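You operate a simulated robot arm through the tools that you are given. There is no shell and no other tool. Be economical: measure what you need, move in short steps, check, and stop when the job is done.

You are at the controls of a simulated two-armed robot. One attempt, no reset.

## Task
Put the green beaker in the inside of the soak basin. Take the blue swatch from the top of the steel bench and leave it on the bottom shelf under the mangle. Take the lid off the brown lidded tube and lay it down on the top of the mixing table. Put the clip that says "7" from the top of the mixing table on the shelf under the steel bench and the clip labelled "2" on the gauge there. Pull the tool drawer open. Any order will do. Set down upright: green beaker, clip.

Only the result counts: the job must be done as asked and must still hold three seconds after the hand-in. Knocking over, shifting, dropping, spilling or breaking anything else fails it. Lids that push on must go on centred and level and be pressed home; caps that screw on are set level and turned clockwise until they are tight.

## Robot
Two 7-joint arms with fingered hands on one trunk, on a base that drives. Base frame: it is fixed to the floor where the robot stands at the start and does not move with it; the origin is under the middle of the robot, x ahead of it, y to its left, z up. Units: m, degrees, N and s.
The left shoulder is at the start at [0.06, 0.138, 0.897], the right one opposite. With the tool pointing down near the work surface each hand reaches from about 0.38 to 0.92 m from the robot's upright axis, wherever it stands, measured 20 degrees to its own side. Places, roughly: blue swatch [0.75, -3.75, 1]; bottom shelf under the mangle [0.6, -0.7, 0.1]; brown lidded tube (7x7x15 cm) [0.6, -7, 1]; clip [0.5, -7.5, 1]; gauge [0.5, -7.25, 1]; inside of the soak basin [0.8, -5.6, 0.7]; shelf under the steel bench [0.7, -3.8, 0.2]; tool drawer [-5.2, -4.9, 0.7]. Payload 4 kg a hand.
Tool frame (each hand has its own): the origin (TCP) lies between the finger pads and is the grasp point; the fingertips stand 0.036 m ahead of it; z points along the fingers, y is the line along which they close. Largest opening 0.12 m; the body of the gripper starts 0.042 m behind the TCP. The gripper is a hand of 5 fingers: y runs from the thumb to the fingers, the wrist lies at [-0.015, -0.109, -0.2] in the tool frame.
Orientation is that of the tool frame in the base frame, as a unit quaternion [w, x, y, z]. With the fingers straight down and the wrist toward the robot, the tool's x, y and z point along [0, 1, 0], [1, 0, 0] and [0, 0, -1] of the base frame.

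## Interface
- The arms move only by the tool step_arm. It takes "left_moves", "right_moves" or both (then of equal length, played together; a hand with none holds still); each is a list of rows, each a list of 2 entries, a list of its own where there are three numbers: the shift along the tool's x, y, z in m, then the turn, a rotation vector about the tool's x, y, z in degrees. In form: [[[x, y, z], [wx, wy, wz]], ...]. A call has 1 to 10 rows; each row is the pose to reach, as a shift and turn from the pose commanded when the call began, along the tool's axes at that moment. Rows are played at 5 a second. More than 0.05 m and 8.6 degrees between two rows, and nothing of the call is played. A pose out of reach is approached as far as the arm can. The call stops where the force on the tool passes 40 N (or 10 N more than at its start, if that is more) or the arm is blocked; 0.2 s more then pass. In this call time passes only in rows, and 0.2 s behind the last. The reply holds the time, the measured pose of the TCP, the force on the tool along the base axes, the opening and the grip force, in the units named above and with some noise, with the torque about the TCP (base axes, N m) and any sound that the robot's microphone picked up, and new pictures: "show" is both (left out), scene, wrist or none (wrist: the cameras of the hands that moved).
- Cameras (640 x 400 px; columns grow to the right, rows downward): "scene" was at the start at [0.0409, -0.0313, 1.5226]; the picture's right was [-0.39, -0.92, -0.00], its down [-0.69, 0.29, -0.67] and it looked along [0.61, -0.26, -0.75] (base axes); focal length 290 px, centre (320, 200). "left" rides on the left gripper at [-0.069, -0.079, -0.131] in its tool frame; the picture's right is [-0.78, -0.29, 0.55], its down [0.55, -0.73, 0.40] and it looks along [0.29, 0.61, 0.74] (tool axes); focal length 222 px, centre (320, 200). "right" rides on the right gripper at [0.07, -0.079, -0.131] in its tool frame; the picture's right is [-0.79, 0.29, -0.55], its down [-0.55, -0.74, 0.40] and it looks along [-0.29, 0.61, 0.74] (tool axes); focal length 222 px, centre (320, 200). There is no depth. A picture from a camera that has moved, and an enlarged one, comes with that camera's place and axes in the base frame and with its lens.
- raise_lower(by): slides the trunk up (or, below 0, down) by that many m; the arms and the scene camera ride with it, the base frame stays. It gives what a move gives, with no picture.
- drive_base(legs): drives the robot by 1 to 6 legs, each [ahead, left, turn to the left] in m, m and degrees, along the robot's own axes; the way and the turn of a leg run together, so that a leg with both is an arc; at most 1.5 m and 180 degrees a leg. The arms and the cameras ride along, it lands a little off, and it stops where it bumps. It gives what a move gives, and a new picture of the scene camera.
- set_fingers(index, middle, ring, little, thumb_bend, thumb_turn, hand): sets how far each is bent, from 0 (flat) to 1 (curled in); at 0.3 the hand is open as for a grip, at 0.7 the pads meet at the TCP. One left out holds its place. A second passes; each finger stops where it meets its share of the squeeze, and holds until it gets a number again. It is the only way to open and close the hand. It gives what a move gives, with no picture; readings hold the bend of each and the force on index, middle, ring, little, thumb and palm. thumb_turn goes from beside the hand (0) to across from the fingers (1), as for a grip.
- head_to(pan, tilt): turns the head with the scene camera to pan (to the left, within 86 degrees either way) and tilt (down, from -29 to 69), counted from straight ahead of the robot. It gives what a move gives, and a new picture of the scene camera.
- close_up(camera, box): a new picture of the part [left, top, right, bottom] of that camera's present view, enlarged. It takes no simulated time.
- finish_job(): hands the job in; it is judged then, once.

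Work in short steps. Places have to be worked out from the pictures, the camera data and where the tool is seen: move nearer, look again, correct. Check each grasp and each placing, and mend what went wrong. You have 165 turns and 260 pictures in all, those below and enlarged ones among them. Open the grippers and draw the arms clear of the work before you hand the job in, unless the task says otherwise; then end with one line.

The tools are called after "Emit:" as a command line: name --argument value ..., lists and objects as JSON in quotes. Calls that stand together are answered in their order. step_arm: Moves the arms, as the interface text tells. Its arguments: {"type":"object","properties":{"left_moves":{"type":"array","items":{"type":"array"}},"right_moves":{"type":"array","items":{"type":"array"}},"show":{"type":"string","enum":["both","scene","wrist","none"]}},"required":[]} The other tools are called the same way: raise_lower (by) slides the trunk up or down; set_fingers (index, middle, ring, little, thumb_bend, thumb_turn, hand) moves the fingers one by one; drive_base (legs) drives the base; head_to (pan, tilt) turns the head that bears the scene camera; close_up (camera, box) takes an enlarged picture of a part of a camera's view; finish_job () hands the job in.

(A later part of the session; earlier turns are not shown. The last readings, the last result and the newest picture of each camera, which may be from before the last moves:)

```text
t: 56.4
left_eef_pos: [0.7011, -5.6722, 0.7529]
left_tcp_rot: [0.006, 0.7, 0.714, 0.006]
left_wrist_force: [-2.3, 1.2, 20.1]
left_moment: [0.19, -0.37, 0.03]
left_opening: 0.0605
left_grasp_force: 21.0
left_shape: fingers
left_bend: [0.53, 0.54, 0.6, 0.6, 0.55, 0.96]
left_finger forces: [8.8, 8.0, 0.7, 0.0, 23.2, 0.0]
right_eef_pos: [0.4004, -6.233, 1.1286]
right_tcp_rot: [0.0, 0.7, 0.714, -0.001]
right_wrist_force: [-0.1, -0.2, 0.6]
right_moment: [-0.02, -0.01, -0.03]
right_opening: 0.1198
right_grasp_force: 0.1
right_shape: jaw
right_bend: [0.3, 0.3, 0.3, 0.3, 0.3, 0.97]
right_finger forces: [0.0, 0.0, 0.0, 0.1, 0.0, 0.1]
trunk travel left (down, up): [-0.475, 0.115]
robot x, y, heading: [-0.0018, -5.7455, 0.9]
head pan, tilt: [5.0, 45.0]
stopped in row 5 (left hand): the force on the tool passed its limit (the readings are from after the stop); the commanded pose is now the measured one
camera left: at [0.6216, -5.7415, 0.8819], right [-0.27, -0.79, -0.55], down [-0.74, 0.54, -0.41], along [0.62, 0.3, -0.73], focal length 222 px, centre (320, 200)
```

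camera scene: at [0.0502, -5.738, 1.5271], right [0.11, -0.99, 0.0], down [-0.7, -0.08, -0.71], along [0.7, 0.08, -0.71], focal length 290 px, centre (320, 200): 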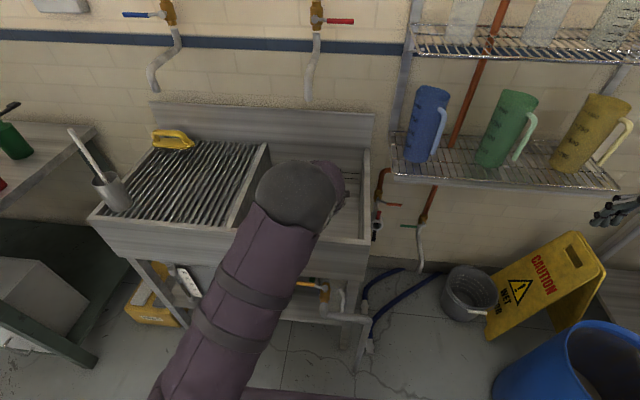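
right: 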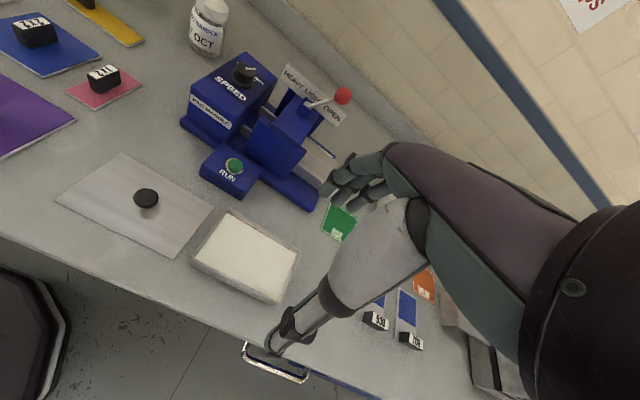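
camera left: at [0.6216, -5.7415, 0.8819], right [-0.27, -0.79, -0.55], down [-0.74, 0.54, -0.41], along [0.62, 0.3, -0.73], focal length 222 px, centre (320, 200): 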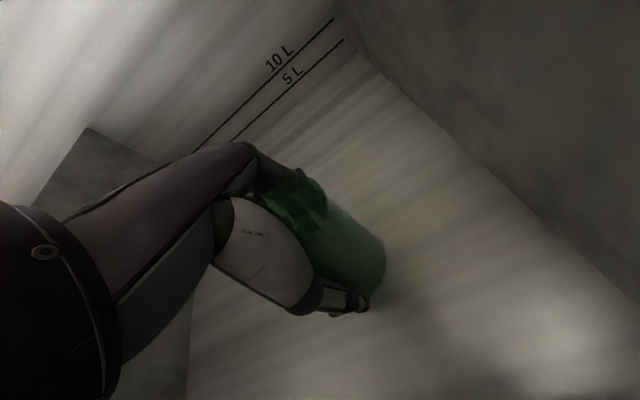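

Bottom touched. I ease up 3 mm, level the hand, then open.

Emit:
step_arm --left_moves '[[[0, -0.002, -0.003], [1.0, 0, 0]]]' --show "none"

Emit:
set_fingers --hand "left" --index 0.45 --middle 0.45 --ring 0.45 --little 0.45 --thumb_bend 0.45

Emit:
set_fingers --hand "left" --index 0.3 --middle 0.3 --ring 0.3 --little 0.3 --thumb_bend 0.3

Emit:
step_arm --left_moves '[[[0, 0, -0.02], [0, 0, 0]], [[0, 0, -0.05], [0, 0, 0]], [[0, 0, -0.09], [0, 0, 0]], [[0, 0, -0.13], [0, 0, 0]]]' --show "wrist"

```text
t: 56.8
left_eef_pos: [0.6985, -5.6721, 0.7531]
left_tcp_rot: [-0.002, 0.7, 0.714, -0.001]
left_wrist_force: [3.3, -0.1, 13.1]
left_moment: [0.11, -0.6, -0.02]
left_opening: 0.0605
left_grasp_force: 18.9
left_shape: fingers
left_bend: [0.52, 0.54, 0.59, 0.6, 0.55, 0.96]
left_finger forces: [10.1, 8.2, 1.2, 0.1, 18.3, 0.0]
right_eef_pos: [0.4022, -6.2342, 1.1288]
right_tcp_rot: [0.0, 0.7, 0.714, -0.001]
right_wrist_force: [-0.2, -0.5, -0.2]
right_moment: [-0.01, 0.0, -0.02]
right_opening: 0.1197
right_grasp_force: 0.0
right_shape: jaw
right_bend: [0.3, 0.3, 0.3, 0.3, 0.3, 0.97]
right_finger forces: [0.0, 0.0, 0.1, 0.1, 0.0, 0.0]
trunk travel left (down, up): [-0.475, 0.115]
robot x, y, heading: [-0.0003, -5.7452, 1.2]
head pan, tilt: [5.0, 45.0]
```

```text
t: 57.8
left_eef_pos: [0.6971, -5.6709, 0.7513]
left_tcp_rot: [-0.004, 0.699, 0.715, -0.002]
left_wrist_force: [-1.0, 0.2, -0.3]
left_moment: [0.0, 0.01, -0.03]
left_opening: 0.0766
left_grasp_force: 2.4
left_shape: fingers
left_bend: [0.45, 0.45, 0.45, 0.45, 0.45, 0.97]
left_finger forces: [1.4, 0.1, 0.1, 0.0, 1.7, 0.0]
right_eef_pos: [0.403, -6.2319, 1.1268]
right_tcp_rot: [0.0, 0.701, 0.714, 0.0]
right_wrist_force: [0.4, -0.8, 0.1]
right_moment: [0.03, -0.03, 0.0]
right_opening: 0.1195
right_grasp_force: 0.0
right_shape: jaw
right_bend: [0.3, 0.3, 0.3, 0.3, 0.3, 0.97]
right_finger forces: [0.0, 0.0, 0.0, 0.1, 0.0, 0.1]
trunk travel left (down, up): [-0.475, 0.115]
robot x, y, heading: [0.0027, -5.7464, 1.1]
head pan, tilt: [5.0, 45.0]
```

```text
t: 58.8
left_eef_pos: [0.6969, -5.6706, 0.7517]
left_tcp_rot: [-0.003, 0.7, 0.714, -0.002]
left_wrist_force: [0.6, 0.1, -0.2]
left_moment: [-0.01, 0.01, 0.0]
left_opening: 0.119
left_grasp_force: 0.1
left_shape: fingers
left_bend: [0.3, 0.3, 0.3, 0.3, 0.3, 0.97]
left_finger forces: [0.0, 0.0, 0.0, 0.1, 0.0, 0.0]
right_eef_pos: [0.4027, -6.2332, 1.1269]
right_tcp_rot: [0.0, 0.7, 0.714, 0.0]
right_wrist_force: [0.3, -0.2, -0.2]
right_moment: [-0.01, 0.01, -0.05]
right_opening: 0.1197
right_grasp_force: 0.0
right_shape: jaw
right_bend: [0.3, 0.3, 0.3, 0.3, 0.3, 0.97]
right_finger forces: [0.1, 0.0, 0.0, 0.0, 0.1, 0.1]
trunk travel left (down, up): [-0.475, 0.115]
robot x, y, heading: [0.0028, -5.7459, 1.2]
head pan, tilt: [5.0, 45.0]
```

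```text
t: 59.8
left_eef_pos: [0.6996, -5.668, 0.8823]
left_tcp_rot: [-0.004, 0.699, 0.715, -0.002]
left_wrist_force: [-0.3, 0.6, -0.3]
left_moment: [-0.02, -0.02, 0.0]
left_opening: 0.1191
left_grasp_force: 0.1
left_shape: fingers
left_bend: [0.3, 0.3, 0.3, 0.3, 0.3, 0.97]
left_finger forces: [0.1, 0.0, 0.0, 0.1, 0.1, 0.1]
right_eef_pos: [0.4005, -6.2332, 1.1278]
right_tcp_rot: [0.0, 0.701, 0.714, 0.001]
right_wrist_force: [-0.1, -0.6, -0.3]
right_moment: [-0.01, 0.01, 0.0]
right_opening: 0.1199
right_grasp_force: 0.1
right_shape: jaw
right_bend: [0.3, 0.3, 0.3, 0.3, 0.3, 0.97]
right_finger forces: [0.1, 0.0, 0.0, 0.0, 0.0, 0.0]
trunk travel left (down, up): [-0.475, 0.115]
robot x, y, heading: [0.0026, -5.7452, 0.7]
head pan, tilt: [5.0, 45.0]
camera left: at [0.6236, -5.7396, 1.0138], right [-0.28, -0.79, -0.55], down [-0.75, 0.54, -0.39], along [0.6, 0.3, -0.74], focal length 222 px, centre (320, 200)
```

left: 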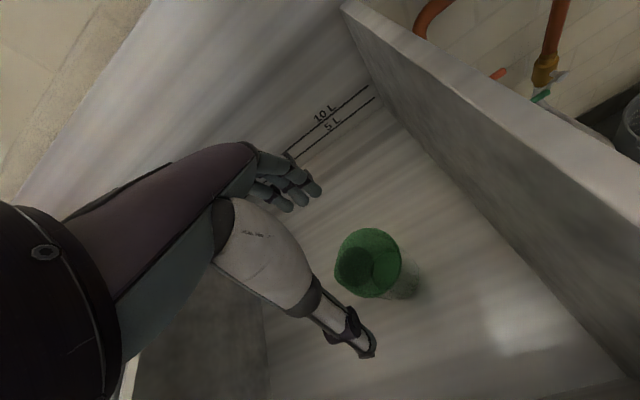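

The beaker stands upright in the basin. I raise the left hand and draw back, then drive clear.

Emit:
step_arm --left_moves '[[[0, 0, -0.045], [0, 0, 0]], [[0, -0.01, -0.09], [0, 0, 0]], [[0, -0.02, -0.135], [0, 0, 0]], [[0.01, -0.05, -0.18], [0, 0, 0]], [[0.02, -0.09, -0.21], [0, 0, 0]], [[0.03, -0.135, -0.23], [0, 0, 0]], [[0.04, -0.18, -0.23], [0, 0, 0]], [[0.06, -0.22, -0.23], [0, 0, 0]], [[0.08, -0.25, -0.23], [0, 0, 0]]]' --show "scene"

Emit:
drive_base --legs '[[-0.85, 0, -1]]'

Emit:
head_to --pan -60 --tilt 25

```text
refused: row 4 steps farther than a row can; nothing moved
```

```text
t: 61.4
left_eef_pos: [0.5985, -5.6728, 0.8929]
left_tcp_rot: [0.014, 0.701, 0.713, 0.009]
left_wrist_force: [19.7, -1.0, 2.9]
left_moment: [-0.02, -0.43, 0.14]
left_opening: 0.0877
left_grasp_force: 9.8
left_shape: fingers
left_bend: [0.3, 0.3, 0.3, 0.3, 0.41, 0.98]
left_finger forces: [0.0, 0.0, 0.0, 0.1, 19.6, 0.1]
right_eef_pos: [0.2896, -6.2352, 1.1278]
right_tcp_rot: [0.0, 0.7, 0.714, -0.001]
right_wrist_force: [0.6, -1.3, 0.9]
right_moment: [0.05, 0.0, -0.02]
right_opening: 0.12
right_grasp_force: 0.1
right_shape: jaw
right_bend: [0.3, 0.3, 0.3, 0.3, 0.3, 0.97]
right_finger forces: [0.0, 0.0, 0.1, 0.0, 0.1, 0.0]
trunk travel left (down, up): [-0.475, 0.115]
robot x, y, heading: [-0.1172, -5.7506, 1.5]
head pan, tilt: [5.0, 45.0]
stopped in leg 1: the force on the tool passed its limit (the readings are from after the stop); the commanded pose is now the measured one
camera scene: at [-0.0631, -5.7402, 1.5268], right [0.11, -0.99, 0.0], down [-0.7, -0.08, -0.71], along [0.7, 0.07, -0.71], focal length 290 px, centre (320, 200)
```

scene: 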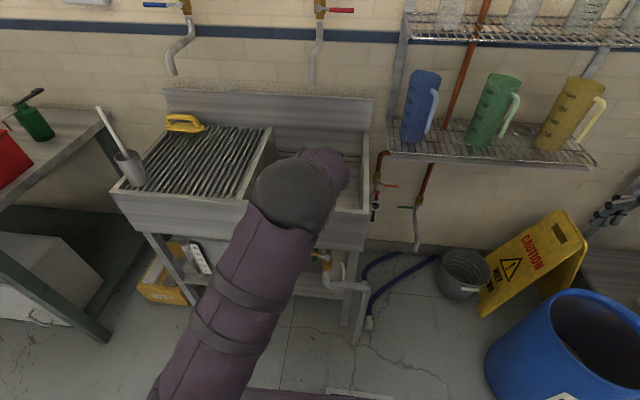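

```text
t: 62.8
left_eef_pos: [0.5978, -5.6727, 0.8929]
left_tcp_rot: [0.013, 0.701, 0.713, 0.007]
left_wrist_force: [24.7, 0.0, 5.2]
left_moment: [0.04, -0.37, 0.07]
left_opening: 0.0858
left_grasp_force: 12.7
left_shape: fingers
left_bend: [0.3, 0.3, 0.3, 0.3, 0.42, 0.98]
left_finger forces: [0.1, 0.0, 0.0, 0.1, 25.5, 0.0]
right_eef_pos: [0.2886, -6.2341, 1.1273]
right_tcp_rot: [-0.001, 0.7, 0.714, -0.001]
right_wrist_force: [0.7, -0.8, -0.2]
right_moment: [0.0, 0.0, 0.01]
right_opening: 0.1201
right_grasp_force: 0.0
right_shape: jaw
right_bend: [0.3, 0.3, 0.3, 0.3, 0.3, 0.97]
right_finger forces: [0.0, 0.1, 0.0, 0.0, 0.1, 0.0]
trunk travel left (down, up): [-0.475, 0.115]
robot x, y, heading: [-0.1143, -5.7462, 1.0]
head pan, tilt: [-60.0, 25.0]
camera scene: at [-0.0964, -5.828, 1.5576], right [-0.86, -0.52, 0.0], down [-0.22, 0.36, -0.91], along [0.47, -0.78, -0.42], focal length 290 px, centre (320, 200)
```

scene: 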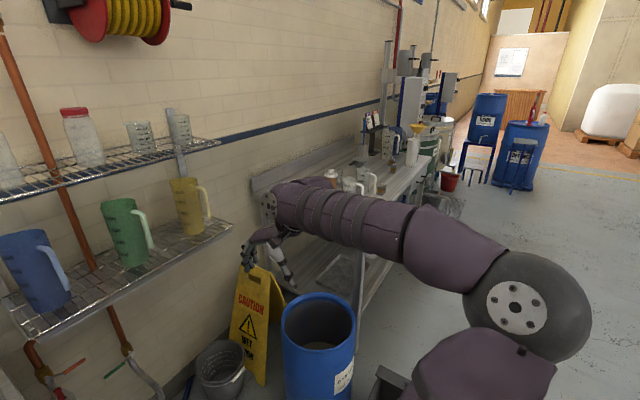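

The arm call was refused (row too long), and the thumb now leans against the basin's front wall; no harm seen. I move it off the wall and straight up.

Emit:
step_arm --left_moves '[[[0, 0.02, -0.01], [0, 0, 0]], [[0, 0.025, -0.05], [0.9, 0, 0]], [[0, 0.025, -0.095], [0.9, 0, 0]], [[0, 0.025, -0.14], [0.9, 0, 0]], [[0, 0.0, -0.18], [0.9, 0, 0]], [[0, -0.03, -0.21], [0.9, 0, 0]], [[0.0, -0.06, -0.24], [0.9, 0, 0]], [[0, -0.1, -0.24], [0.9, 0, 0]], [[0, -0.14, -0.24], [0.9, 0, 0]]]' --show "wrist"

Emit:
head_to --pan 5 --tilt 45

```text
t: 64.8
left_eef_pos: [0.4478, -5.6732, 1.1271]
left_tcp_rot: [0.005, 0.701, 0.713, 0.002]
left_wrist_force: [-0.4, 0.9, -0.3]
left_moment: [0.02, 0.03, -0.01]
left_opening: 0.1189
left_grasp_force: 0.0
left_shape: fingers
left_bend: [0.3, 0.3, 0.3, 0.3, 0.3, 0.97]
left_finger forces: [0.1, 0.0, 0.0, 0.1, 0.0, 0.0]
right_eef_pos: [0.2873, -6.2335, 1.1294]
right_tcp_rot: [0.001, 0.7, 0.714, 0.0]
right_wrist_force: [0.0, 0.9, -0.2]
right_moment: [-0.01, -0.03, -0.02]
right_opening: 0.1198
right_grasp_force: 0.1
right_shape: jaw
right_bend: [0.3, 0.3, 0.3, 0.3, 0.3, 0.97]
right_finger forces: [0.0, 0.0, 0.0, 0.1, 0.0, 0.0]
trunk travel left (down, up): [-0.475, 0.115]
robot x, y, heading: [-0.1146, -5.7495, 1.5]
head pan, tilt: [-60.0, 25.0]
camera left: at [0.3699, -5.7423, 1.2571], right [-0.27, -0.79, -0.55], down [-0.74, 0.53, -0.41], along [0.61, 0.29, -0.73], focal length 222 px, centre (320, 200)
```

left: 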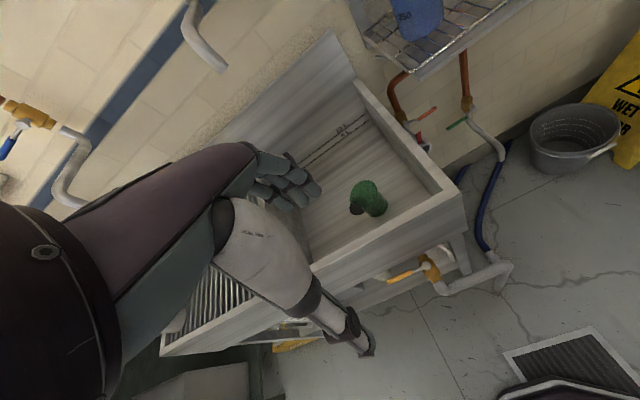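

```text
t: 66.2
left_eef_pos: [0.4503, -5.6739, 1.1269]
left_tcp_rot: [0.005, 0.701, 0.713, 0.002]
left_wrist_force: [0.5, 0.2, 0.4]
left_moment: [0.0, 0.06, -0.02]
left_opening: 0.1189
left_grasp_force: 0.1
left_shape: fingers
left_bend: [0.3, 0.3, 0.3, 0.3, 0.3, 0.97]
left_finger forces: [0.0, 0.0, 0.1, 0.1, 0.0, 0.0]
right_eef_pos: [0.2863, -6.235, 1.1279]
right_tcp_rot: [-0.001, 0.7, 0.714, 0.0]
right_wrist_force: [-0.2, -0.3, -0.5]
right_moment: [-0.02, -0.01, -0.01]
right_opening: 0.1195
right_grasp_force: 0.1
right_shape: jaw
right_bend: [0.3, 0.3, 0.3, 0.3, 0.3, 0.97]
right_finger forces: [0.0, 0.0, 0.0, 0.0, 0.1, 0.0]
trunk travel left (down, up): [-0.475, 0.115]
robot x, y, heading: [-0.1162, -5.7499, 1.0]
head pan, tilt: [5.0, 45.0]
camera scene: at [-0.0654, -5.7405, 1.5271], right [0.11, -0.99, 0.0], down [-0.7, -0.07, -0.71], along [0.7, 0.07, -0.71], focal length 290 px, centre (320, 200)
```

scene: 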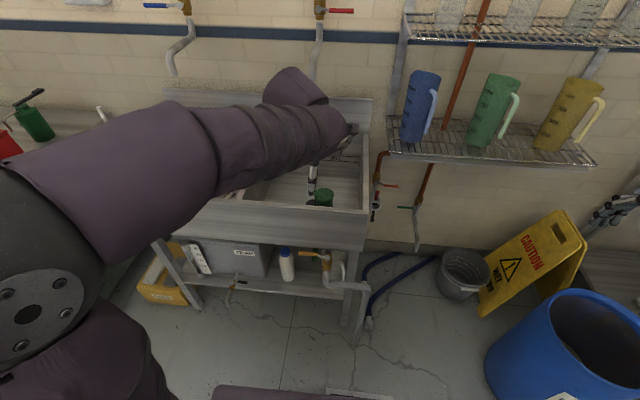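

The beaker still stands. Now back away, then sideways to the mixing table.

Emit:
drive_base --legs '[[-0.9, 0, -1], [0, -1.5, 0]]'

Emit:
head_to --pan 0 --tilt 25

```text
t: 78.0
left_eef_pos: [-0.483, -7.2101, 1.1263]
left_tcp_rot: [0.004, 0.718, 0.697, 0.001]
left_wrist_force: [0.3, 0.4, 0.2]
left_moment: [-0.03, -0.03, -0.01]
left_opening: 0.1187
left_grasp_force: 0.1
left_shape: fingers
left_bend: [0.3, 0.3, 0.3, 0.3, 0.3, 0.97]
left_finger forces: [0.0, 0.0, 0.1, 0.0, 0.0, 0.1]
right_eef_pos: [-0.6714, -7.7631, 1.1281]
right_tcp_rot: [0.0, 0.717, 0.697, 0.0]
right_wrist_force: [0.6, 0.4, 0.3]
right_moment: [0.0, 0.04, 0.0]
right_opening: 0.1197
right_grasp_force: 0.1
right_shape: jaw
right_bend: [0.3, 0.3, 0.3, 0.3, 0.3, 0.97]
right_finger forces: [0.0, 0.0, 0.0, 0.1, 0.1, 0.0]
trunk travel left (down, up): [-0.475, 0.115]
robot x, y, heading: [-1.0489, -7.2585, -1.8]
head pan, tilt: [5.0, 45.0]
camera scene: at [-1.0001, -7.2521, 1.5271], right [0.06, -1.0, 0.0], down [-0.71, -0.04, -0.71], along [0.71, 0.04, -0.71], focal length 290 px, centre (320, 200)
```

scene: 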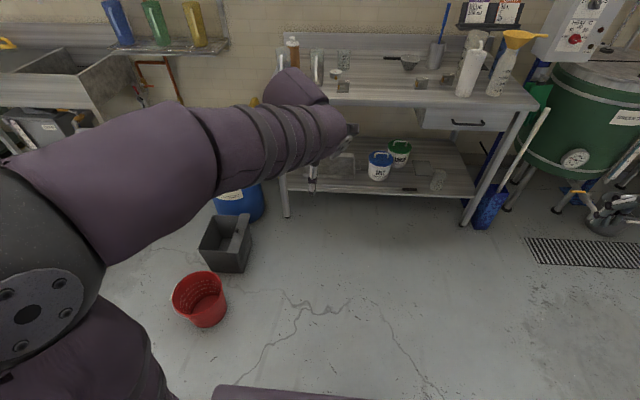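

```text
t: 78.8
left_eef_pos: [-0.4828, -7.2104, 1.1264]
left_tcp_rot: [0.005, 0.719, 0.695, 0.001]
left_wrist_force: [0.5, -0.6, -1.2]
left_moment: [0.02, 0.01, 0.0]
left_opening: 0.119
left_grasp_force: 0.1
left_shape: fingers
left_bend: [0.3, 0.3, 0.3, 0.3, 0.3, 0.97]
left_finger forces: [0.1, 0.1, 0.0, 0.1, 0.1, 0.0]
right_eef_pos: [-0.6735, -7.7633, 1.128]
right_tcp_rot: [0.0, 0.718, 0.696, 0.0]
right_wrist_force: [-0.5, -0.6, 0.3]
right_moment: [0.01, -0.01, 0.0]
right_opening: 0.1196
right_grasp_force: 0.0
right_shape: jaw
right_bend: [0.3, 0.3, 0.3, 0.3, 0.3, 0.97]
right_finger forces: [0.0, 0.1, 0.0, 0.1, 0.0, 0.0]
trunk travel left (down, up): [-0.475, 0.115]
robot x, y, heading: [-1.0476, -7.256, -1.5]
head pan, tilt: [0.0, 25.0]
camera scene: at [-0.9892, -7.2592, 1.5576], right [-0.03, -1.0, 0.0], down [-0.42, 0.01, -0.91], along [0.91, -0.03, -0.42], focal length 290 px, centre (320, 200)
```

scene: 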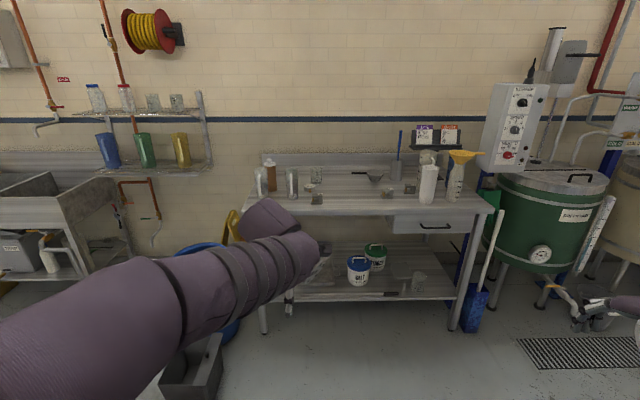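

Table in view: brown tube at left, bottles at right. I pull the left arm back a little and drive up to y ≈ -7.25.

Emit:
step_arm --left_moves '[[[0.0, -0.045, 0], [0, 0, 0]], [[0.02, -0.09, 0], [0, 0, 0]], [[0.06, -0.11, -0.02], [0, 0, 0]], [[0.1, -0.11, -0.04], [0, 0, 0]]]' --show "none"

Emit:
drive_base --legs '[[0.9, 0.02, 1.5]]'

Emit:
head_to --pan 0 --tilt 40

```text
t: 79.8
left_eef_pos: [-0.5903, -7.1066, 1.1667]
left_tcp_rot: [0.005, 0.718, 0.696, 0.001]
left_wrist_force: [0.3, 0.2, 0.0]
left_moment: [0.0, 0.02, -0.02]
left_opening: 0.1192
left_grasp_force: 0.0
left_shape: fingers
left_bend: [0.3, 0.3, 0.3, 0.3, 0.3, 0.97]
left_finger forces: [0.0, 0.1, 0.0, 0.1, 0.1, 0.0]
right_eef_pos: [-0.6724, -7.7633, 1.1266]
right_tcp_rot: [0.0, 0.718, 0.696, 0.0]
right_wrist_force: [-0.6, -0.1, 0.3]
right_moment: [0.0, -0.03, 0.0]
right_opening: 0.1199
right_grasp_force: 0.0
right_shape: jaw
right_bend: [0.3, 0.3, 0.3, 0.3, 0.3, 0.97]
right_finger forces: [0.0, 0.0, 0.1, 0.0, 0.0, 0.1]
trunk travel left (down, up): [-0.475, 0.115]
robot x, y, heading: [-1.051, -7.2592, -1.6]
head pan, tilt: [0.0, 25.0]
```

```text
t: 84.4
left_eef_pos: [0.2798, -7.0785, 1.1675]
left_tcp_rot: [0.004, 0.705, 0.709, 0.001]
left_wrist_force: [-0.2, 0.6, -0.2]
left_moment: [-0.01, 0.0, 0.03]
left_opening: 0.1191
left_grasp_force: 0.0
left_shape: fingers
left_bend: [0.3, 0.3, 0.3, 0.3, 0.3, 0.97]
left_finger forces: [0.0, 0.0, 0.1, 0.0, 0.0, 0.0]
right_eef_pos: [0.2226, -7.738, 1.1274]
right_tcp_rot: [0.0, 0.705, 0.709, 0.001]
right_wrist_force: [-1.2, 0.1, -0.3]
right_moment: [0.01, 0.0, 0.02]
right_opening: 0.1198
right_grasp_force: 0.0
right_shape: jaw
right_bend: [0.3, 0.3, 0.3, 0.3, 0.3, 0.97]
right_finger forces: [0.0, 0.0, 0.0, 0.1, 0.0, 0.0]
trunk travel left (down, up): [-0.475, 0.115]
robot x, y, heading: [-0.176, -7.245, 0.3]
head pan, tilt: [0.0, 25.0]
camera scene: at [-0.1127, -7.2469, 1.5576], right [0.01, -1.0, 0.0], down [-0.42, 0.0, -0.91], along [0.91, 0.01, -0.42], focal length 290 px, centre (320, 200)
```

scene: 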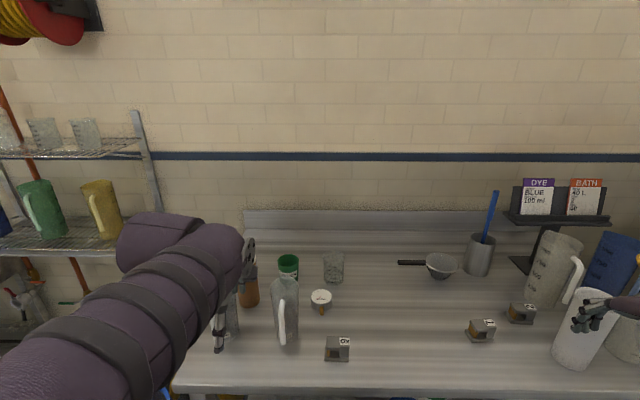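

```text
t: 85.2
left_eef_pos: [0.2804, -7.0788, 1.1668]
left_tcp_rot: [0.005, 0.705, 0.71, 0.001]
left_wrist_force: [-0.8, 0.2, 0.1]
left_moment: [-0.02, -0.02, -0.03]
left_opening: 0.1191
left_grasp_force: 0.0
left_shape: fingers
left_bend: [0.3, 0.3, 0.3, 0.3, 0.3, 0.97]
left_finger forces: [0.0, 0.1, 0.0, 0.0, 0.1, 0.0]
right_eef_pos: [0.2218, -7.7387, 1.1279]
right_tcp_rot: [0.0, 0.705, 0.71, 0.0]
right_wrist_force: [0.9, 0.1, -0.7]
right_moment: [0.0, 0.0, 0.01]
right_opening: 0.1197
right_grasp_force: 0.0
right_shape: jaw
right_bend: [0.3, 0.3, 0.3, 0.3, 0.3, 0.97]
right_finger forces: [0.0, 0.0, 0.1, 0.0, 0.0, 0.0]
trunk travel left (down, up): [-0.475, 0.115]
robot x, y, heading: [-0.1745, -7.2443, 0.4]
head pan, tilt: [0.0, 40.0]
camera scene: at [-0.1203, -7.2469, 1.5344], right [0.01, -1.0, 0.0], down [-0.64, 0.0, -0.77], along [0.77, 0.01, -0.64], focal length 290 px, centre (320, 200)
```

scene: 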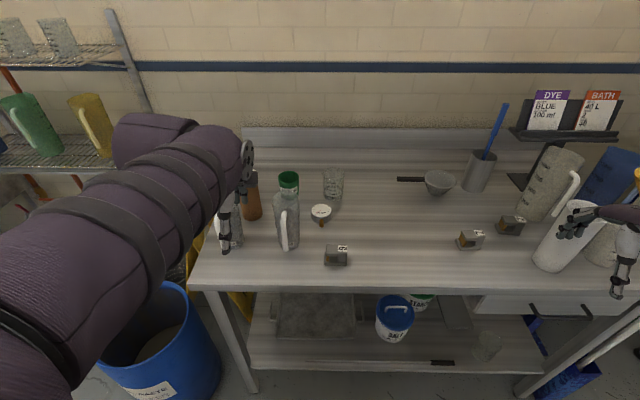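

Let me zoom on the small items to read labels.

Emit:
close_up --camera "scene" --box '[200, 150, 360, 280]'

Emit:
close_up --camera "scene" --box '[430, 190, 550, 270]'

```text
3.08 times, centred on (280, 215) of scene
camera zoom: at [-0.1203, -7.2469, 1.5344], right [0.01, -1.0, 0.0], down [-0.64, 0.0, -0.77], along [0.77, 0.01, -0.64], focal length 893 px, centre (443, 154)
```

zoom: 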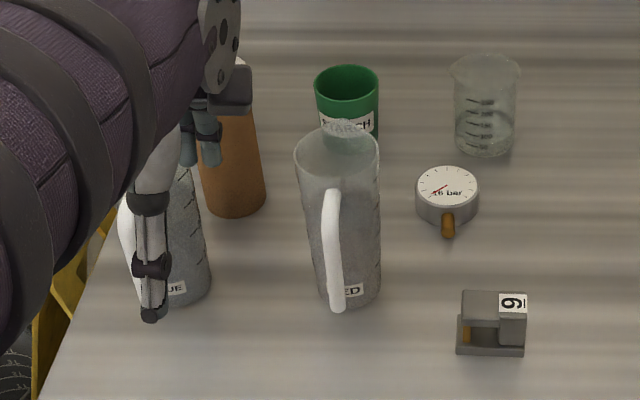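

```text
5.00 times, centred on (490, 230) of scene
camera zoom: at [-0.1203, -7.2469, 1.5344], right [0.01, -1.0, 0.0], down [-0.64, 0.0, -0.77], along [0.77, 0.01, -0.64], focal length 1452 px, centre (-530, 50)
```

zoom: 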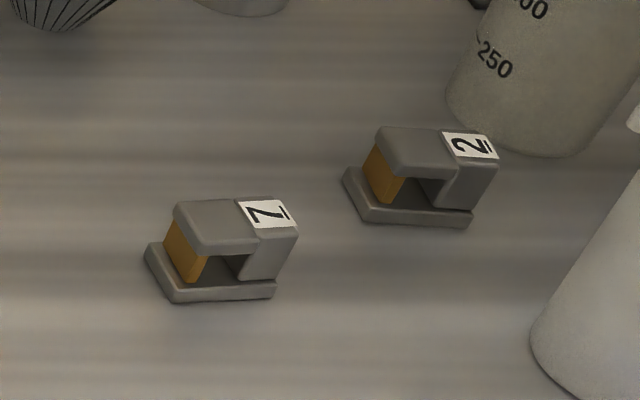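

Clips: "7" at about [0.45,-7.68], "2" at [0.51,-7.82], gauge at [0.565,-7.24]. The tube is hidden behind the left hand; I raise it and move forward so the wrist camera sees the lid.

Emit:
step_arm --left_moves '[[[0.01, 0.0, -0.045], [0, 0, 0]], [[0.02, 0.0, -0.09], [0, 0, 0]], [[0.03, 0.045, -0.1], [0, 0, 0]], [[0.035, 0.09, -0.1], [0, 0, 0]], [[0.04, 0.135, -0.1], [0, 0, 0]], [[0.045, 0.18, -0.1], [0, 0, 0]], [[0.05, 0.22, -0.1], [0, 0, 0]]]'

```text
t: 86.8
left_eef_pos: [0.5009, -7.0247, 1.2681]
left_tcp_rot: [0.005, 0.704, 0.71, 0.001]
left_wrist_force: [0.3, 0.3, 0.9]
left_moment: [-0.02, 0.01, -0.03]
left_opening: 0.1189
left_grasp_force: 0.1
left_shape: fingers
left_bend: [0.3, 0.3, 0.3, 0.3, 0.3, 0.97]
left_finger forces: [0.1, 0.0, 0.1, 0.0, 0.0, 0.0]
right_eef_pos: [0.2235, -7.7386, 1.1277]
right_tcp_rot: [-0.001, 0.703, 0.711, 0.0]
right_wrist_force: [-0.5, -0.5, -0.1]
right_moment: [-0.01, -0.01, 0.01]
right_opening: 0.1198
right_grasp_force: 0.1
right_shape: jaw
right_bend: [0.3, 0.3, 0.3, 0.3, 0.3, 0.97]
right_finger forces: [0.0, 0.0, 0.0, 0.1, 0.0, 0.1]
trunk travel left (down, up): [-0.475, 0.115]
robot x, y, heading: [-0.1697, -7.2475, 0.5]
head pan, tilt: [0.0, 40.0]
camera scene: at [-0.119, -7.2463, 1.5343], right [0.01, -1.0, 0.0], down [-0.64, -0.01, -0.77], along [0.77, 0.01, -0.64], focal length 290 px, centre (320, 200)
camera left: at [0.4212, -7.0916, 1.3983], right [-0.28, -0.79, -0.54], down [-0.73, 0.54, -0.41], along [0.62, 0.29, -0.73], focal length 222 px, centre (320, 200)
```

scene: 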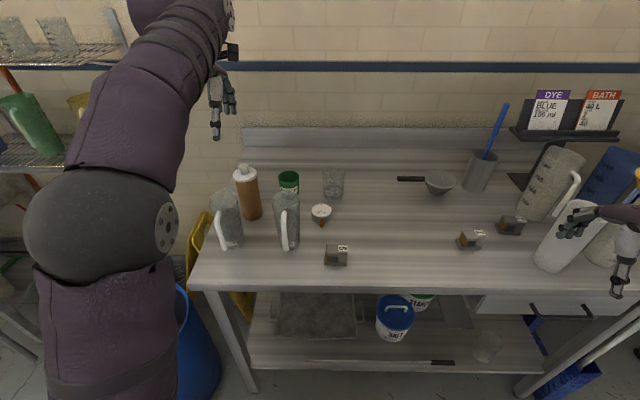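
left: 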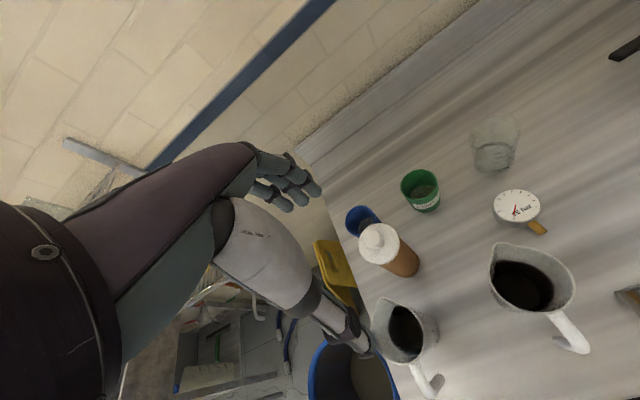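

Emit:
close_up --camera "left" --box '[310, 180, 450, 300]'

Emit:
close_up --camera "scene" --box '[190, 150, 350, 260]'

```text
3.33 times, centred on (380, 240) of left
camera zoom: at [0.4212, -7.0916, 1.3983], right [-0.28, -0.79, -0.54], down [-0.73, 0.54, -0.41], along [0.62, 0.29, -0.73], focal length 740 px, centre (120, 67)
```

zoom: 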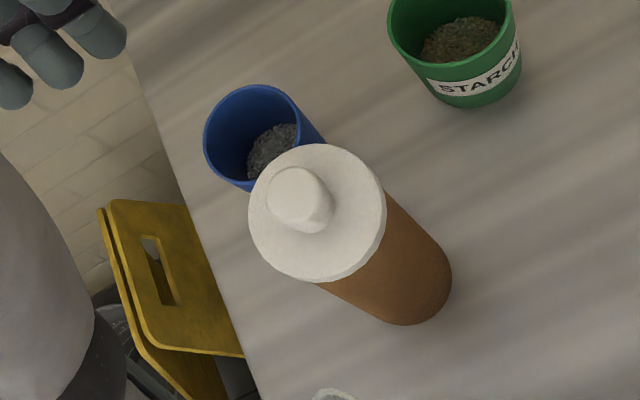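

```text
3.64 times, centred on (270, 205) of scene
camera zoom: at [-0.119, -7.2463, 1.5343], right [0.01, -1.0, 0.0], down [-0.64, -0.01, -0.77], along [0.77, 0.01, -0.64], focal length 1056 px, centre (502, 182)
```

zoom: 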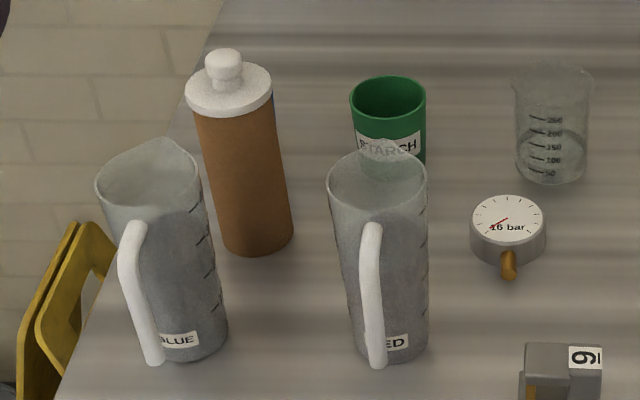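

A push-on white lid with a knob, at about [0.583, -7.018], plate z ≈ 1.04, knob top ≈ 1.075. I bring the left hand above the knob.

Emit:
step_arm --left_moves '[[[0.003, 0.04, 0], [0, 0, 0]], [[0.007, 0.082, 0], [0, 0, 0]], [[0.007, 0.082, 0.04], [0, 0, 0]], [[0.007, 0.082, 0.08], [0, 0, 0]], [[0.007, 0.082, 0.11], [0, 0, 0]]]'

```text
t: 88.0
left_eef_pos: [0.5802, -7.0192, 1.1618]
left_tcp_rot: [0.006, 0.705, 0.71, 0.001]
left_wrist_force: [-0.9, 0.2, 0.4]
left_moment: [-0.03, 0.01, 0.03]
left_opening: 0.1189
left_grasp_force: 0.0
left_shape: fingers
left_bend: [0.3, 0.3, 0.3, 0.3, 0.3, 0.97]
left_finger forces: [0.0, 0.1, 0.1, 0.0, 0.0, 0.1]
left hand out of reach, approached as far as the arm can: row 2
right_eef_pos: [0.2233, -7.7395, 1.1286]
right_tcp_rot: [0.0, 0.704, 0.71, 0.0]
right_wrist_force: [-0.3, -0.5, 0.1]
right_moment: [0.02, -0.02, 0.02]
right_opening: 0.1198
right_grasp_force: 0.1
right_shape: jaw
right_bend: [0.3, 0.3, 0.3, 0.3, 0.3, 0.97]
right_finger forces: [0.1, 0.0, 0.1, 0.0, 0.0, 0.1]
trunk travel left (down, up): [-0.475, 0.115]
robot x, y, heading: [-0.1705, -7.2467, 0.4]
head pan, tilt: [0.0, 40.0]
camera scene: at [-0.1205, -7.2469, 1.5344], right [0.01, -1.0, 0.0], down [-0.64, 0.0, -0.77], along [0.77, 0.01, -0.64], focal length 290 px, centre (320, 200)
camera left: at [0.5006, -7.0877, 1.2923], right [-0.28, -0.79, -0.55], down [-0.73, 0.54, -0.41], along [0.62, 0.29, -0.73], focal length 222 px, centre (320, 200)
```

scene: 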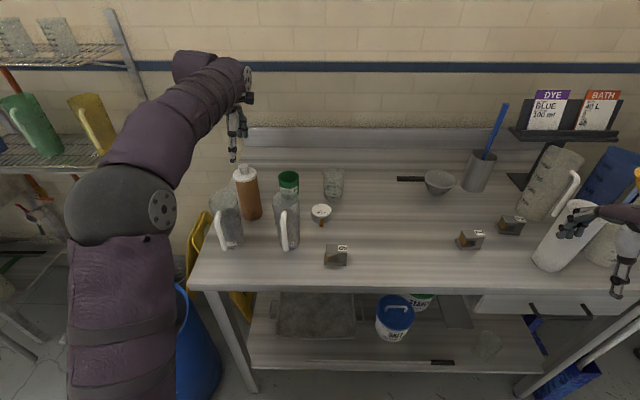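
left: 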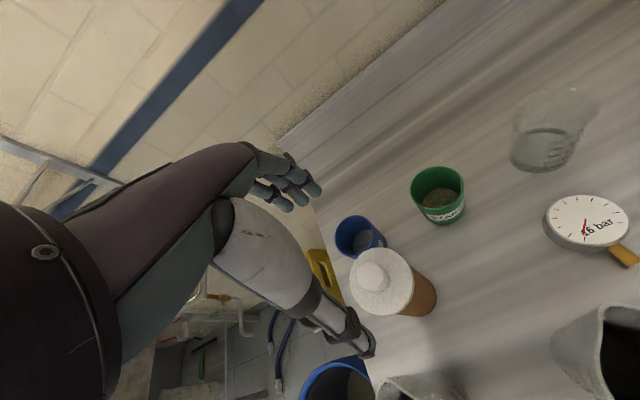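

Refined knob position ≈ [0.570, -7.021]. I adjust and lower further.

Emit:
step_arm --left_moves '[[[-0.002, -0.009, 0.03], [0, 0, 0]], [[-0.002, -0.009, 0.055], [0, 0, 0]]]' --show "wrist"

Emit:
close_up --camera "left" --box '[230, 140, 430, 360]'

```text
t: 88.6
left_eef_pos: [0.5712, -7.0234, 1.1059]
left_tcp_rot: [0.005, 0.706, 0.709, 0.002]
left_wrist_force: [0.1, 1.2, 0.1]
left_moment: [-0.02, 0.03, 0.0]
left_opening: 0.1192
left_grasp_force: 0.1
left_shape: fingers
left_bend: [0.3, 0.3, 0.3, 0.3, 0.3, 0.97]
left_finger forces: [0.1, 0.0, 0.0, 0.1, 0.0, 0.0]
right_eef_pos: [0.2227, -7.7387, 1.129]
right_tcp_rot: [0.001, 0.704, 0.71, 0.0]
right_wrist_force: [0.7, 0.3, -0.1]
right_moment: [0.01, 0.01, -0.01]
right_opening: 0.1198
right_grasp_force: 0.0
right_shape: jaw
right_bend: [0.3, 0.3, 0.3, 0.3, 0.3, 0.97]
right_finger forces: [0.0, 0.1, 0.1, 0.0, 0.1, 0.1]
trunk travel left (down, up): [-0.475, 0.115]
robot x, y, heading: [-0.173, -7.2485, 0.4]
head pan, tilt: [0.0, 40.0]
camera left: at [0.4931, -7.0918, 1.2353], right [-0.28, -0.79, -0.55], down [-0.73, 0.54, -0.41], along [0.62, 0.29, -0.73], focal length 222 px, centre (320, 200)
```

left: 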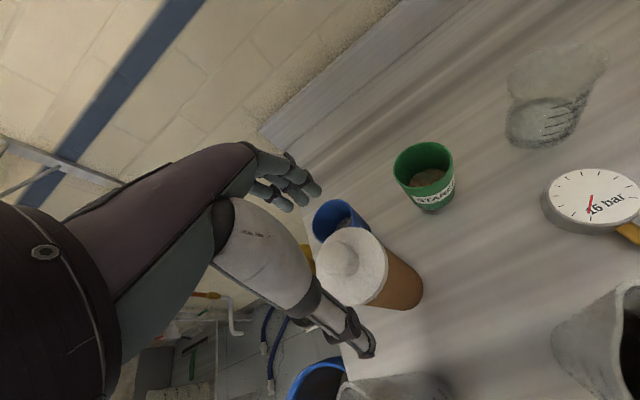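

```text
1.82 times, centred on (330, 250) of left
camera zoom: at [0.4931, -7.0918, 1.2353], right [-0.28, -0.79, -0.55], down [-0.73, 0.54, -0.41], along [0.62, 0.29, -0.73], focal length 404 px, centre (302, 109)
```

zoom: 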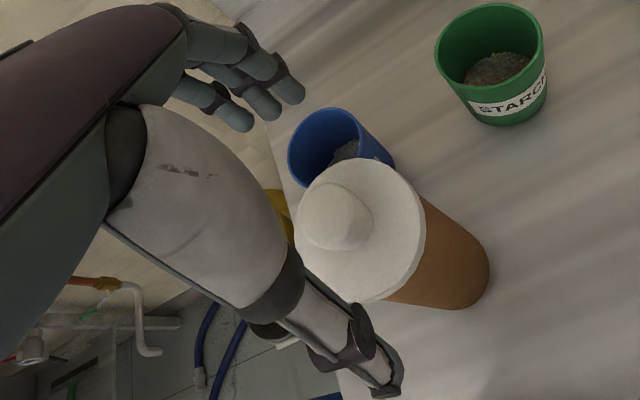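

Hand is centred over the knob. Lower to z ≈ 1.085 and close partly.

Emit:
step_arm --left_moves '[[[0, -0.001, 0.018], [0, 0, 0]]]' --show "none"

Emit:
set_fingers --hand "left" --index 0.55 --middle 0.55 --ring 0.55 --little 0.55 --thumb_bend 0.55

Emit:
close_up --camera "left" --box '[230, 140, 430, 360]'

Emit:
close_up --camera "scene" --box '[190, 130, 310, 260]'

```text
t: 89.0
left_eef_pos: [0.5702, -7.0225, 1.0882]
left_tcp_rot: [0.005, 0.705, 0.709, 0.0]
left_wrist_force: [-0.1, -0.4, -0.2]
left_moment: [-0.02, -0.01, 0.03]
left_opening: 0.1191
left_grasp_force: 0.1
left_shape: fingers
left_bend: [0.3, 0.3, 0.3, 0.3, 0.3, 0.97]
left_finger forces: [0.1, 0.0, 0.0, 0.0, 0.0, 0.1]
right_eef_pos: [0.2223, -7.7377, 1.1269]
right_tcp_rot: [0.0, 0.705, 0.709, 0.0]
right_wrist_force: [0.0, 0.2, -0.3]
right_moment: [0.05, -0.06, 0.03]
right_opening: 0.1197
right_grasp_force: 0.1
right_shape: jaw
right_bend: [0.3, 0.3, 0.3, 0.3, 0.3, 0.97]
right_finger forces: [0.1, 0.1, 0.0, 0.0, 0.1, 0.0]
trunk travel left (down, up): [-0.475, 0.115]
robot x, y, heading: [-0.1711, -7.2493, 0.4]
head pan, tilt: [0.0, 40.0]
```

```text
t: 90.0
left_eef_pos: [0.5709, -7.0238, 1.0877]
left_tcp_rot: [0.005, 0.706, 0.709, 0.001]
left_wrist_force: [0.0, 0.7, 0.0]
left_moment: [0.0, -0.08, -0.01]
left_opening: 0.0616
left_grasp_force: 6.2
left_shape: fingers
left_bend: [0.51, 0.53, 0.55, 0.55, 0.5, 0.97]
left_finger forces: [4.2, 2.3, 0.1, 0.0, 6.1, 0.0]
right_eef_pos: [0.2229, -7.7398, 1.1276]
right_tcp_rot: [0.0, 0.705, 0.71, 0.0]
right_wrist_force: [0.4, -0.5, 0.0]
right_moment: [-0.04, 0.0, 0.0]
right_opening: 0.1198
right_grasp_force: 0.1
right_shape: jaw
right_bend: [0.3, 0.3, 0.3, 0.3, 0.3, 0.97]
right_finger forces: [0.0, 0.1, 0.0, 0.0, 0.0, 0.0]
trunk travel left (down, up): [-0.475, 0.115]
robot x, y, heading: [-0.1744, -7.2486, 0.2]
head pan, tilt: [0.0, 40.0]
```

```text
1.82 times, centred on (330, 250) of left
camera zoom: at [0.4912, -7.0914, 1.2181], right [-0.28, -0.79, -0.55], down [-0.73, 0.54, -0.41], along [0.62, 0.29, -0.73], focal length 404 px, centre (302, 109)
```

zoom: 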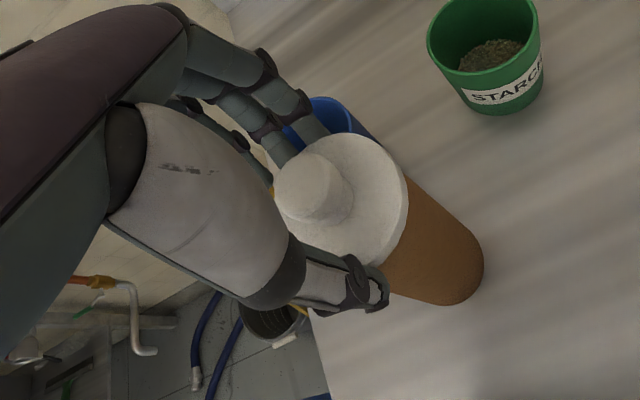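

```text
3.08 times, centred on (250, 195) of scene
camera zoom: at [-0.1202, -7.2469, 1.5343], right [0.01, -1.0, 0.0], down [-0.64, 0.0, -0.77], along [0.77, 0.01, -0.64], focal length 893 px, centre (535, 215)
```

zoom: 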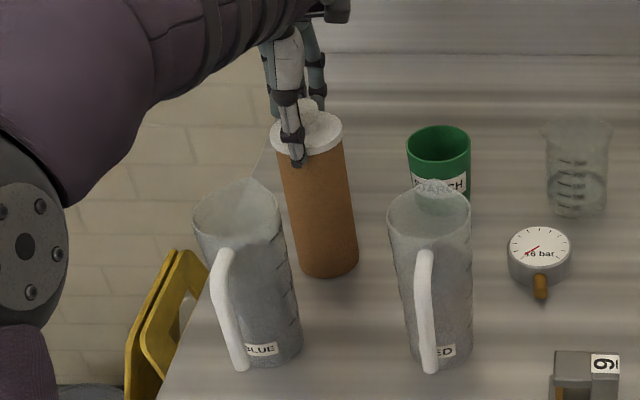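

The fingertips close on the lid's rim, slightly low at the thumb. I loosen, raise 4 mm, and squeeze firmly.

Emit:
set_fingers --hand "left" --index 0.45 --middle 0.45 --ring 0.45 --little 0.45 --thumb_bend 0.45

Emit:
step_arm --left_moves '[[[0, 0, -0.004], [0, 0, 0]]]' --show "none"

Emit:
set_fingers --hand "left" --index 0.62 --middle 0.62 --ring 0.62 --little 0.62 --thumb_bend 0.6

Emit:
close_up --camera "scene" --box '[190, 130, 310, 260]'

```text
t: 91.0
left_eef_pos: [0.571, -7.0239, 1.0875]
left_tcp_rot: [0.005, 0.705, 0.709, 0.002]
left_wrist_force: [0.1, -0.2, -0.1]
left_moment: [-0.02, 0.0, -0.01]
left_opening: 0.075
left_grasp_force: 0.1
left_shape: fingers
left_bend: [0.45, 0.45, 0.45, 0.45, 0.45, 0.97]
left_finger forces: [0.1, 0.0, 0.0, 0.0, 0.1, 0.1]
right_eef_pos: [0.2219, -7.7387, 1.1281]
right_tcp_rot: [0.0, 0.705, 0.71, 0.0]
right_wrist_force: [0.3, 0.8, 0.8]
right_moment: [-0.01, -0.01, -0.03]
right_opening: 0.1199
right_grasp_force: 0.1
right_shape: jaw
right_bend: [0.3, 0.3, 0.3, 0.3, 0.3, 0.97]
right_finger forces: [0.0, 0.0, 0.1, 0.1, 0.0, 0.0]
trunk travel left (down, up): [-0.475, 0.115]
robot x, y, heading: [-0.1725, -7.2486, 0.2]
head pan, tilt: [0.0, 40.0]
```

```text
t: 91.4
left_eef_pos: [0.5721, -7.0232, 1.0896]
left_tcp_rot: [0.004, 0.705, 0.709, 0.0]
left_wrist_force: [0.1, -0.1, 0.5]
left_moment: [0.03, 0.02, -0.04]
left_opening: 0.075
left_grasp_force: 0.1
left_shape: fingers
left_bend: [0.45, 0.45, 0.45, 0.45, 0.45, 0.97]
left_finger forces: [0.0, 0.1, 0.1, 0.0, 0.1, 0.0]
right_eef_pos: [0.2226, -7.7389, 1.128]
right_tcp_rot: [0.0, 0.705, 0.71, 0.001]
right_wrist_force: [-0.2, 0.5, 0.0]
right_moment: [0.01, -0.03, 0.0]
right_opening: 0.1198
right_grasp_force: 0.2
right_shape: jaw
right_bend: [0.3, 0.3, 0.3, 0.3, 0.3, 0.97]
right_finger forces: [0.0, 0.1, 0.0, 0.0, 0.0, 0.1]
trunk travel left (down, up): [-0.475, 0.115]
robot x, y, heading: [-0.1762, -7.2504, 0.4]
head pan, tilt: [0.0, 40.0]
```

```text
t: 92.4
left_eef_pos: [0.5712, -7.0218, 1.0901]
left_tcp_rot: [0.005, 0.705, 0.709, 0.002]
left_wrist_force: [0.9, -0.1, 0.3]
left_moment: [-0.02, -0.11, 0.0]
left_opening: 0.0602
left_grasp_force: 12.8
left_shape: fingers
left_bend: [0.54, 0.57, 0.62, 0.62, 0.52, 0.96]
left_finger forces: [8.1, 5.3, 0.0, 0.0, 12.9, 0.0]
right_eef_pos: [0.2226, -7.7391, 1.1273]
right_tcp_rot: [0.0, 0.705, 0.71, 0.0]
right_wrist_force: [0.8, -0.9, 0.6]
right_moment: [-0.01, 0.01, 0.01]
right_opening: 0.1201
right_grasp_force: 0.1
right_shape: jaw
right_bend: [0.3, 0.3, 0.3, 0.3, 0.3, 0.97]
right_finger forces: [0.1, 0.0, 0.0, 0.0, 0.0, 0.0]
trunk travel left (down, up): [-0.475, 0.115]
robot x, y, heading: [-0.1741, -7.2446, 0.5]
head pan, tilt: [0.0, 40.0]
```

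```text
3.08 times, centred on (250, 195) of scene
camera zoom: at [-0.1202, -7.2469, 1.5343], right [0.01, -1.0, 0.0], down [-0.64, 0.0, -0.77], along [0.77, 0.01, -0.64], focal length 893 px, centre (535, 215)
```

zoom: 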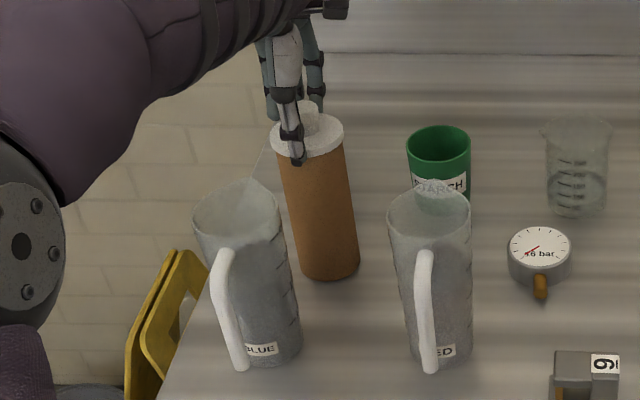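

Grip about 13 N on the rim. Lift 1.5 cm slowly and check the tube stays.

Emit:
step_arm --left_moves '[[[0, 0, -0.005], [0, 0, 0]], [[0, 0, -0.01], [0, 0, 0]], [[0, 0, -0.015], [0, 0, 0]]]' --show "none"

Emit:
close_up --camera "scene" --box '[190, 130, 310, 260]'

```text
t: 93.2
left_eef_pos: [0.5721, -7.0233, 1.1054]
left_tcp_rot: [0.006, 0.705, 0.709, 0.002]
left_wrist_force: [0.0, 0.3, -0.5]
left_moment: [0.05, -0.01, 0.02]
left_opening: 0.06
left_grasp_force: 12.7
left_shape: fingers
left_bend: [0.54, 0.57, 0.62, 0.62, 0.52, 0.96]
left_finger forces: [7.8, 5.1, 0.0, 0.1, 13.0, 0.0]
right_eef_pos: [0.2217, -7.7396, 1.128]
right_tcp_rot: [0.0, 0.705, 0.71, -0.001]
right_wrist_force: [0.7, -0.4, -0.2]
right_moment: [0.01, 0.01, 0.01]
right_opening: 0.1197
right_grasp_force: 0.0
right_shape: jaw
right_bend: [0.3, 0.3, 0.3, 0.3, 0.3, 0.97]
right_finger forces: [0.0, 0.0, 0.0, 0.0, 0.1, 0.1]
trunk travel left (down, up): [-0.475, 0.115]
robot x, y, heading: [-0.1723, -7.2463, 0.4]
head pan, tilt: [0.0, 40.0]
```

```text
3.08 times, centred on (250, 195) of scene
camera zoom: at [-0.1202, -7.2469, 1.5343], right [0.01, -1.0, 0.0], down [-0.64, 0.0, -0.77], along [0.77, 0.01, -0.64], focal length 893 px, centre (535, 215)
```

zoom: 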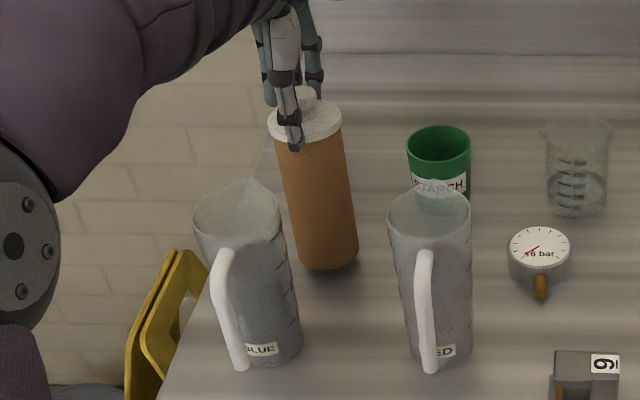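

The tube comes up with the lid (tight push-fit), so the right hand must hold the body. I'll carry it clear of the jugs into open air first: raise the trunk.

Emit:
raise_lower --by 0.112

Emit:
step_arm --left_moves '[[[0, 0, -0.03], [0, 0, 0]], [[0, 0, -0.06], [0, 0, 0]]]'

```text
t: 94.6
left_eef_pos: [0.5719, -7.0223, 1.2182]
left_tcp_rot: [0.004, 0.706, 0.709, 0.001]
left_wrist_force: [-0.8, -0.4, -0.6]
left_moment: [-0.02, -0.01, 0.02]
left_opening: 0.0599
left_grasp_force: 13.1
left_shape: fingers
left_bend: [0.54, 0.57, 0.62, 0.62, 0.52, 0.96]
left_finger forces: [7.9, 5.0, 0.0, 0.0, 13.0, 0.1]
right_eef_pos: [0.2223, -7.7384, 1.2406]
right_tcp_rot: [-0.001, 0.705, 0.71, 0.001]
right_wrist_force: [-0.3, -1.1, 0.8]
right_moment: [-0.02, -0.01, 0.0]
right_opening: 0.12
right_grasp_force: 0.0
right_shape: jaw
right_bend: [0.3, 0.3, 0.3, 0.3, 0.3, 0.97]
right_finger forces: [0.0, 0.0, 0.0, 0.1, 0.0, 0.1]
trunk travel left (down, up): [-0.587, 0.003]
robot x, y, heading: [-0.1731, -7.2454, 0.4]
head pan, tilt: [0.0, 40.0]
```

```text
t: 95.2
left_eef_pos: [0.5723, -7.0214, 1.2765]
left_tcp_rot: [0.005, 0.705, 0.709, 0.0]
left_wrist_force: [0.2, -0.6, -0.1]
left_moment: [0.03, 0.0, 0.01]
left_opening: 0.0599
left_grasp_force: 13.0
left_shape: fingers
left_bend: [0.54, 0.57, 0.62, 0.62, 0.52, 0.96]
left_finger forces: [7.7, 5.2, 0.0, 0.0, 13.0, 0.1]
right_eef_pos: [0.2224, -7.7374, 1.24]
right_tcp_rot: [0.0, 0.705, 0.71, 0.001]
right_wrist_force: [-0.4, -0.7, -0.5]
right_moment: [0.03, -0.01, 0.0]
right_opening: 0.12
right_grasp_force: 0.0
right_shape: jaw
right_bend: [0.3, 0.3, 0.3, 0.3, 0.3, 0.97]
right_finger forces: [0.0, 0.0, 0.0, 0.0, 0.1, 0.1]
trunk travel left (down, up): [-0.587, 0.003]
robot x, y, heading: [-0.172, -7.248, 0.4]
head pan, tilt: [0.0, 40.0]
camera scene: at [-0.1202, -7.247, 1.6463], right [0.01, -1.0, 0.0], down [-0.64, 0.0, -0.77], along [0.77, 0.01, -0.64], focal length 290 px, centre (320, 200)
camera left: at [0.4922, -7.0897, 1.4062], right [-0.28, -0.79, -0.54], down [-0.74, 0.54, -0.41], along [0.62, 0.29, -0.73], focal length 222 px, centre (320, 200)
```

scene: 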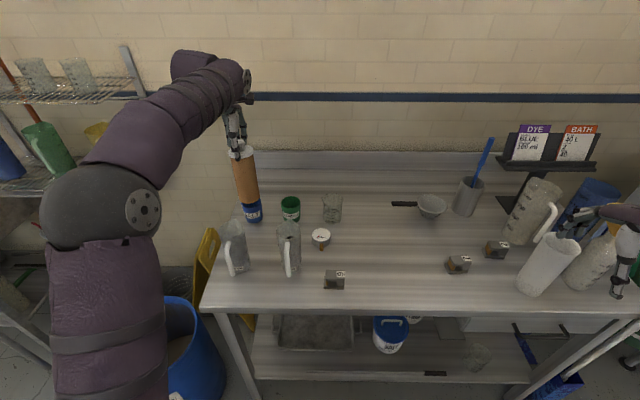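
left: 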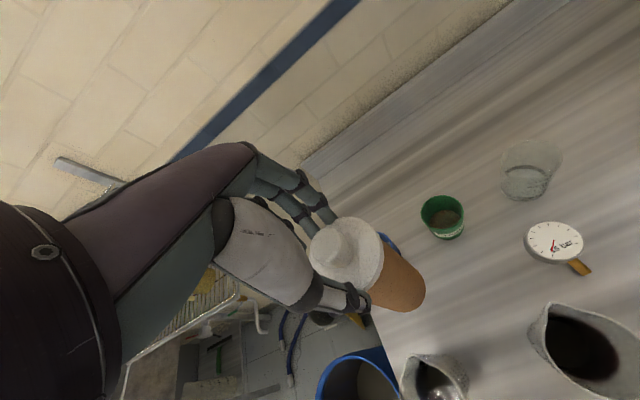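

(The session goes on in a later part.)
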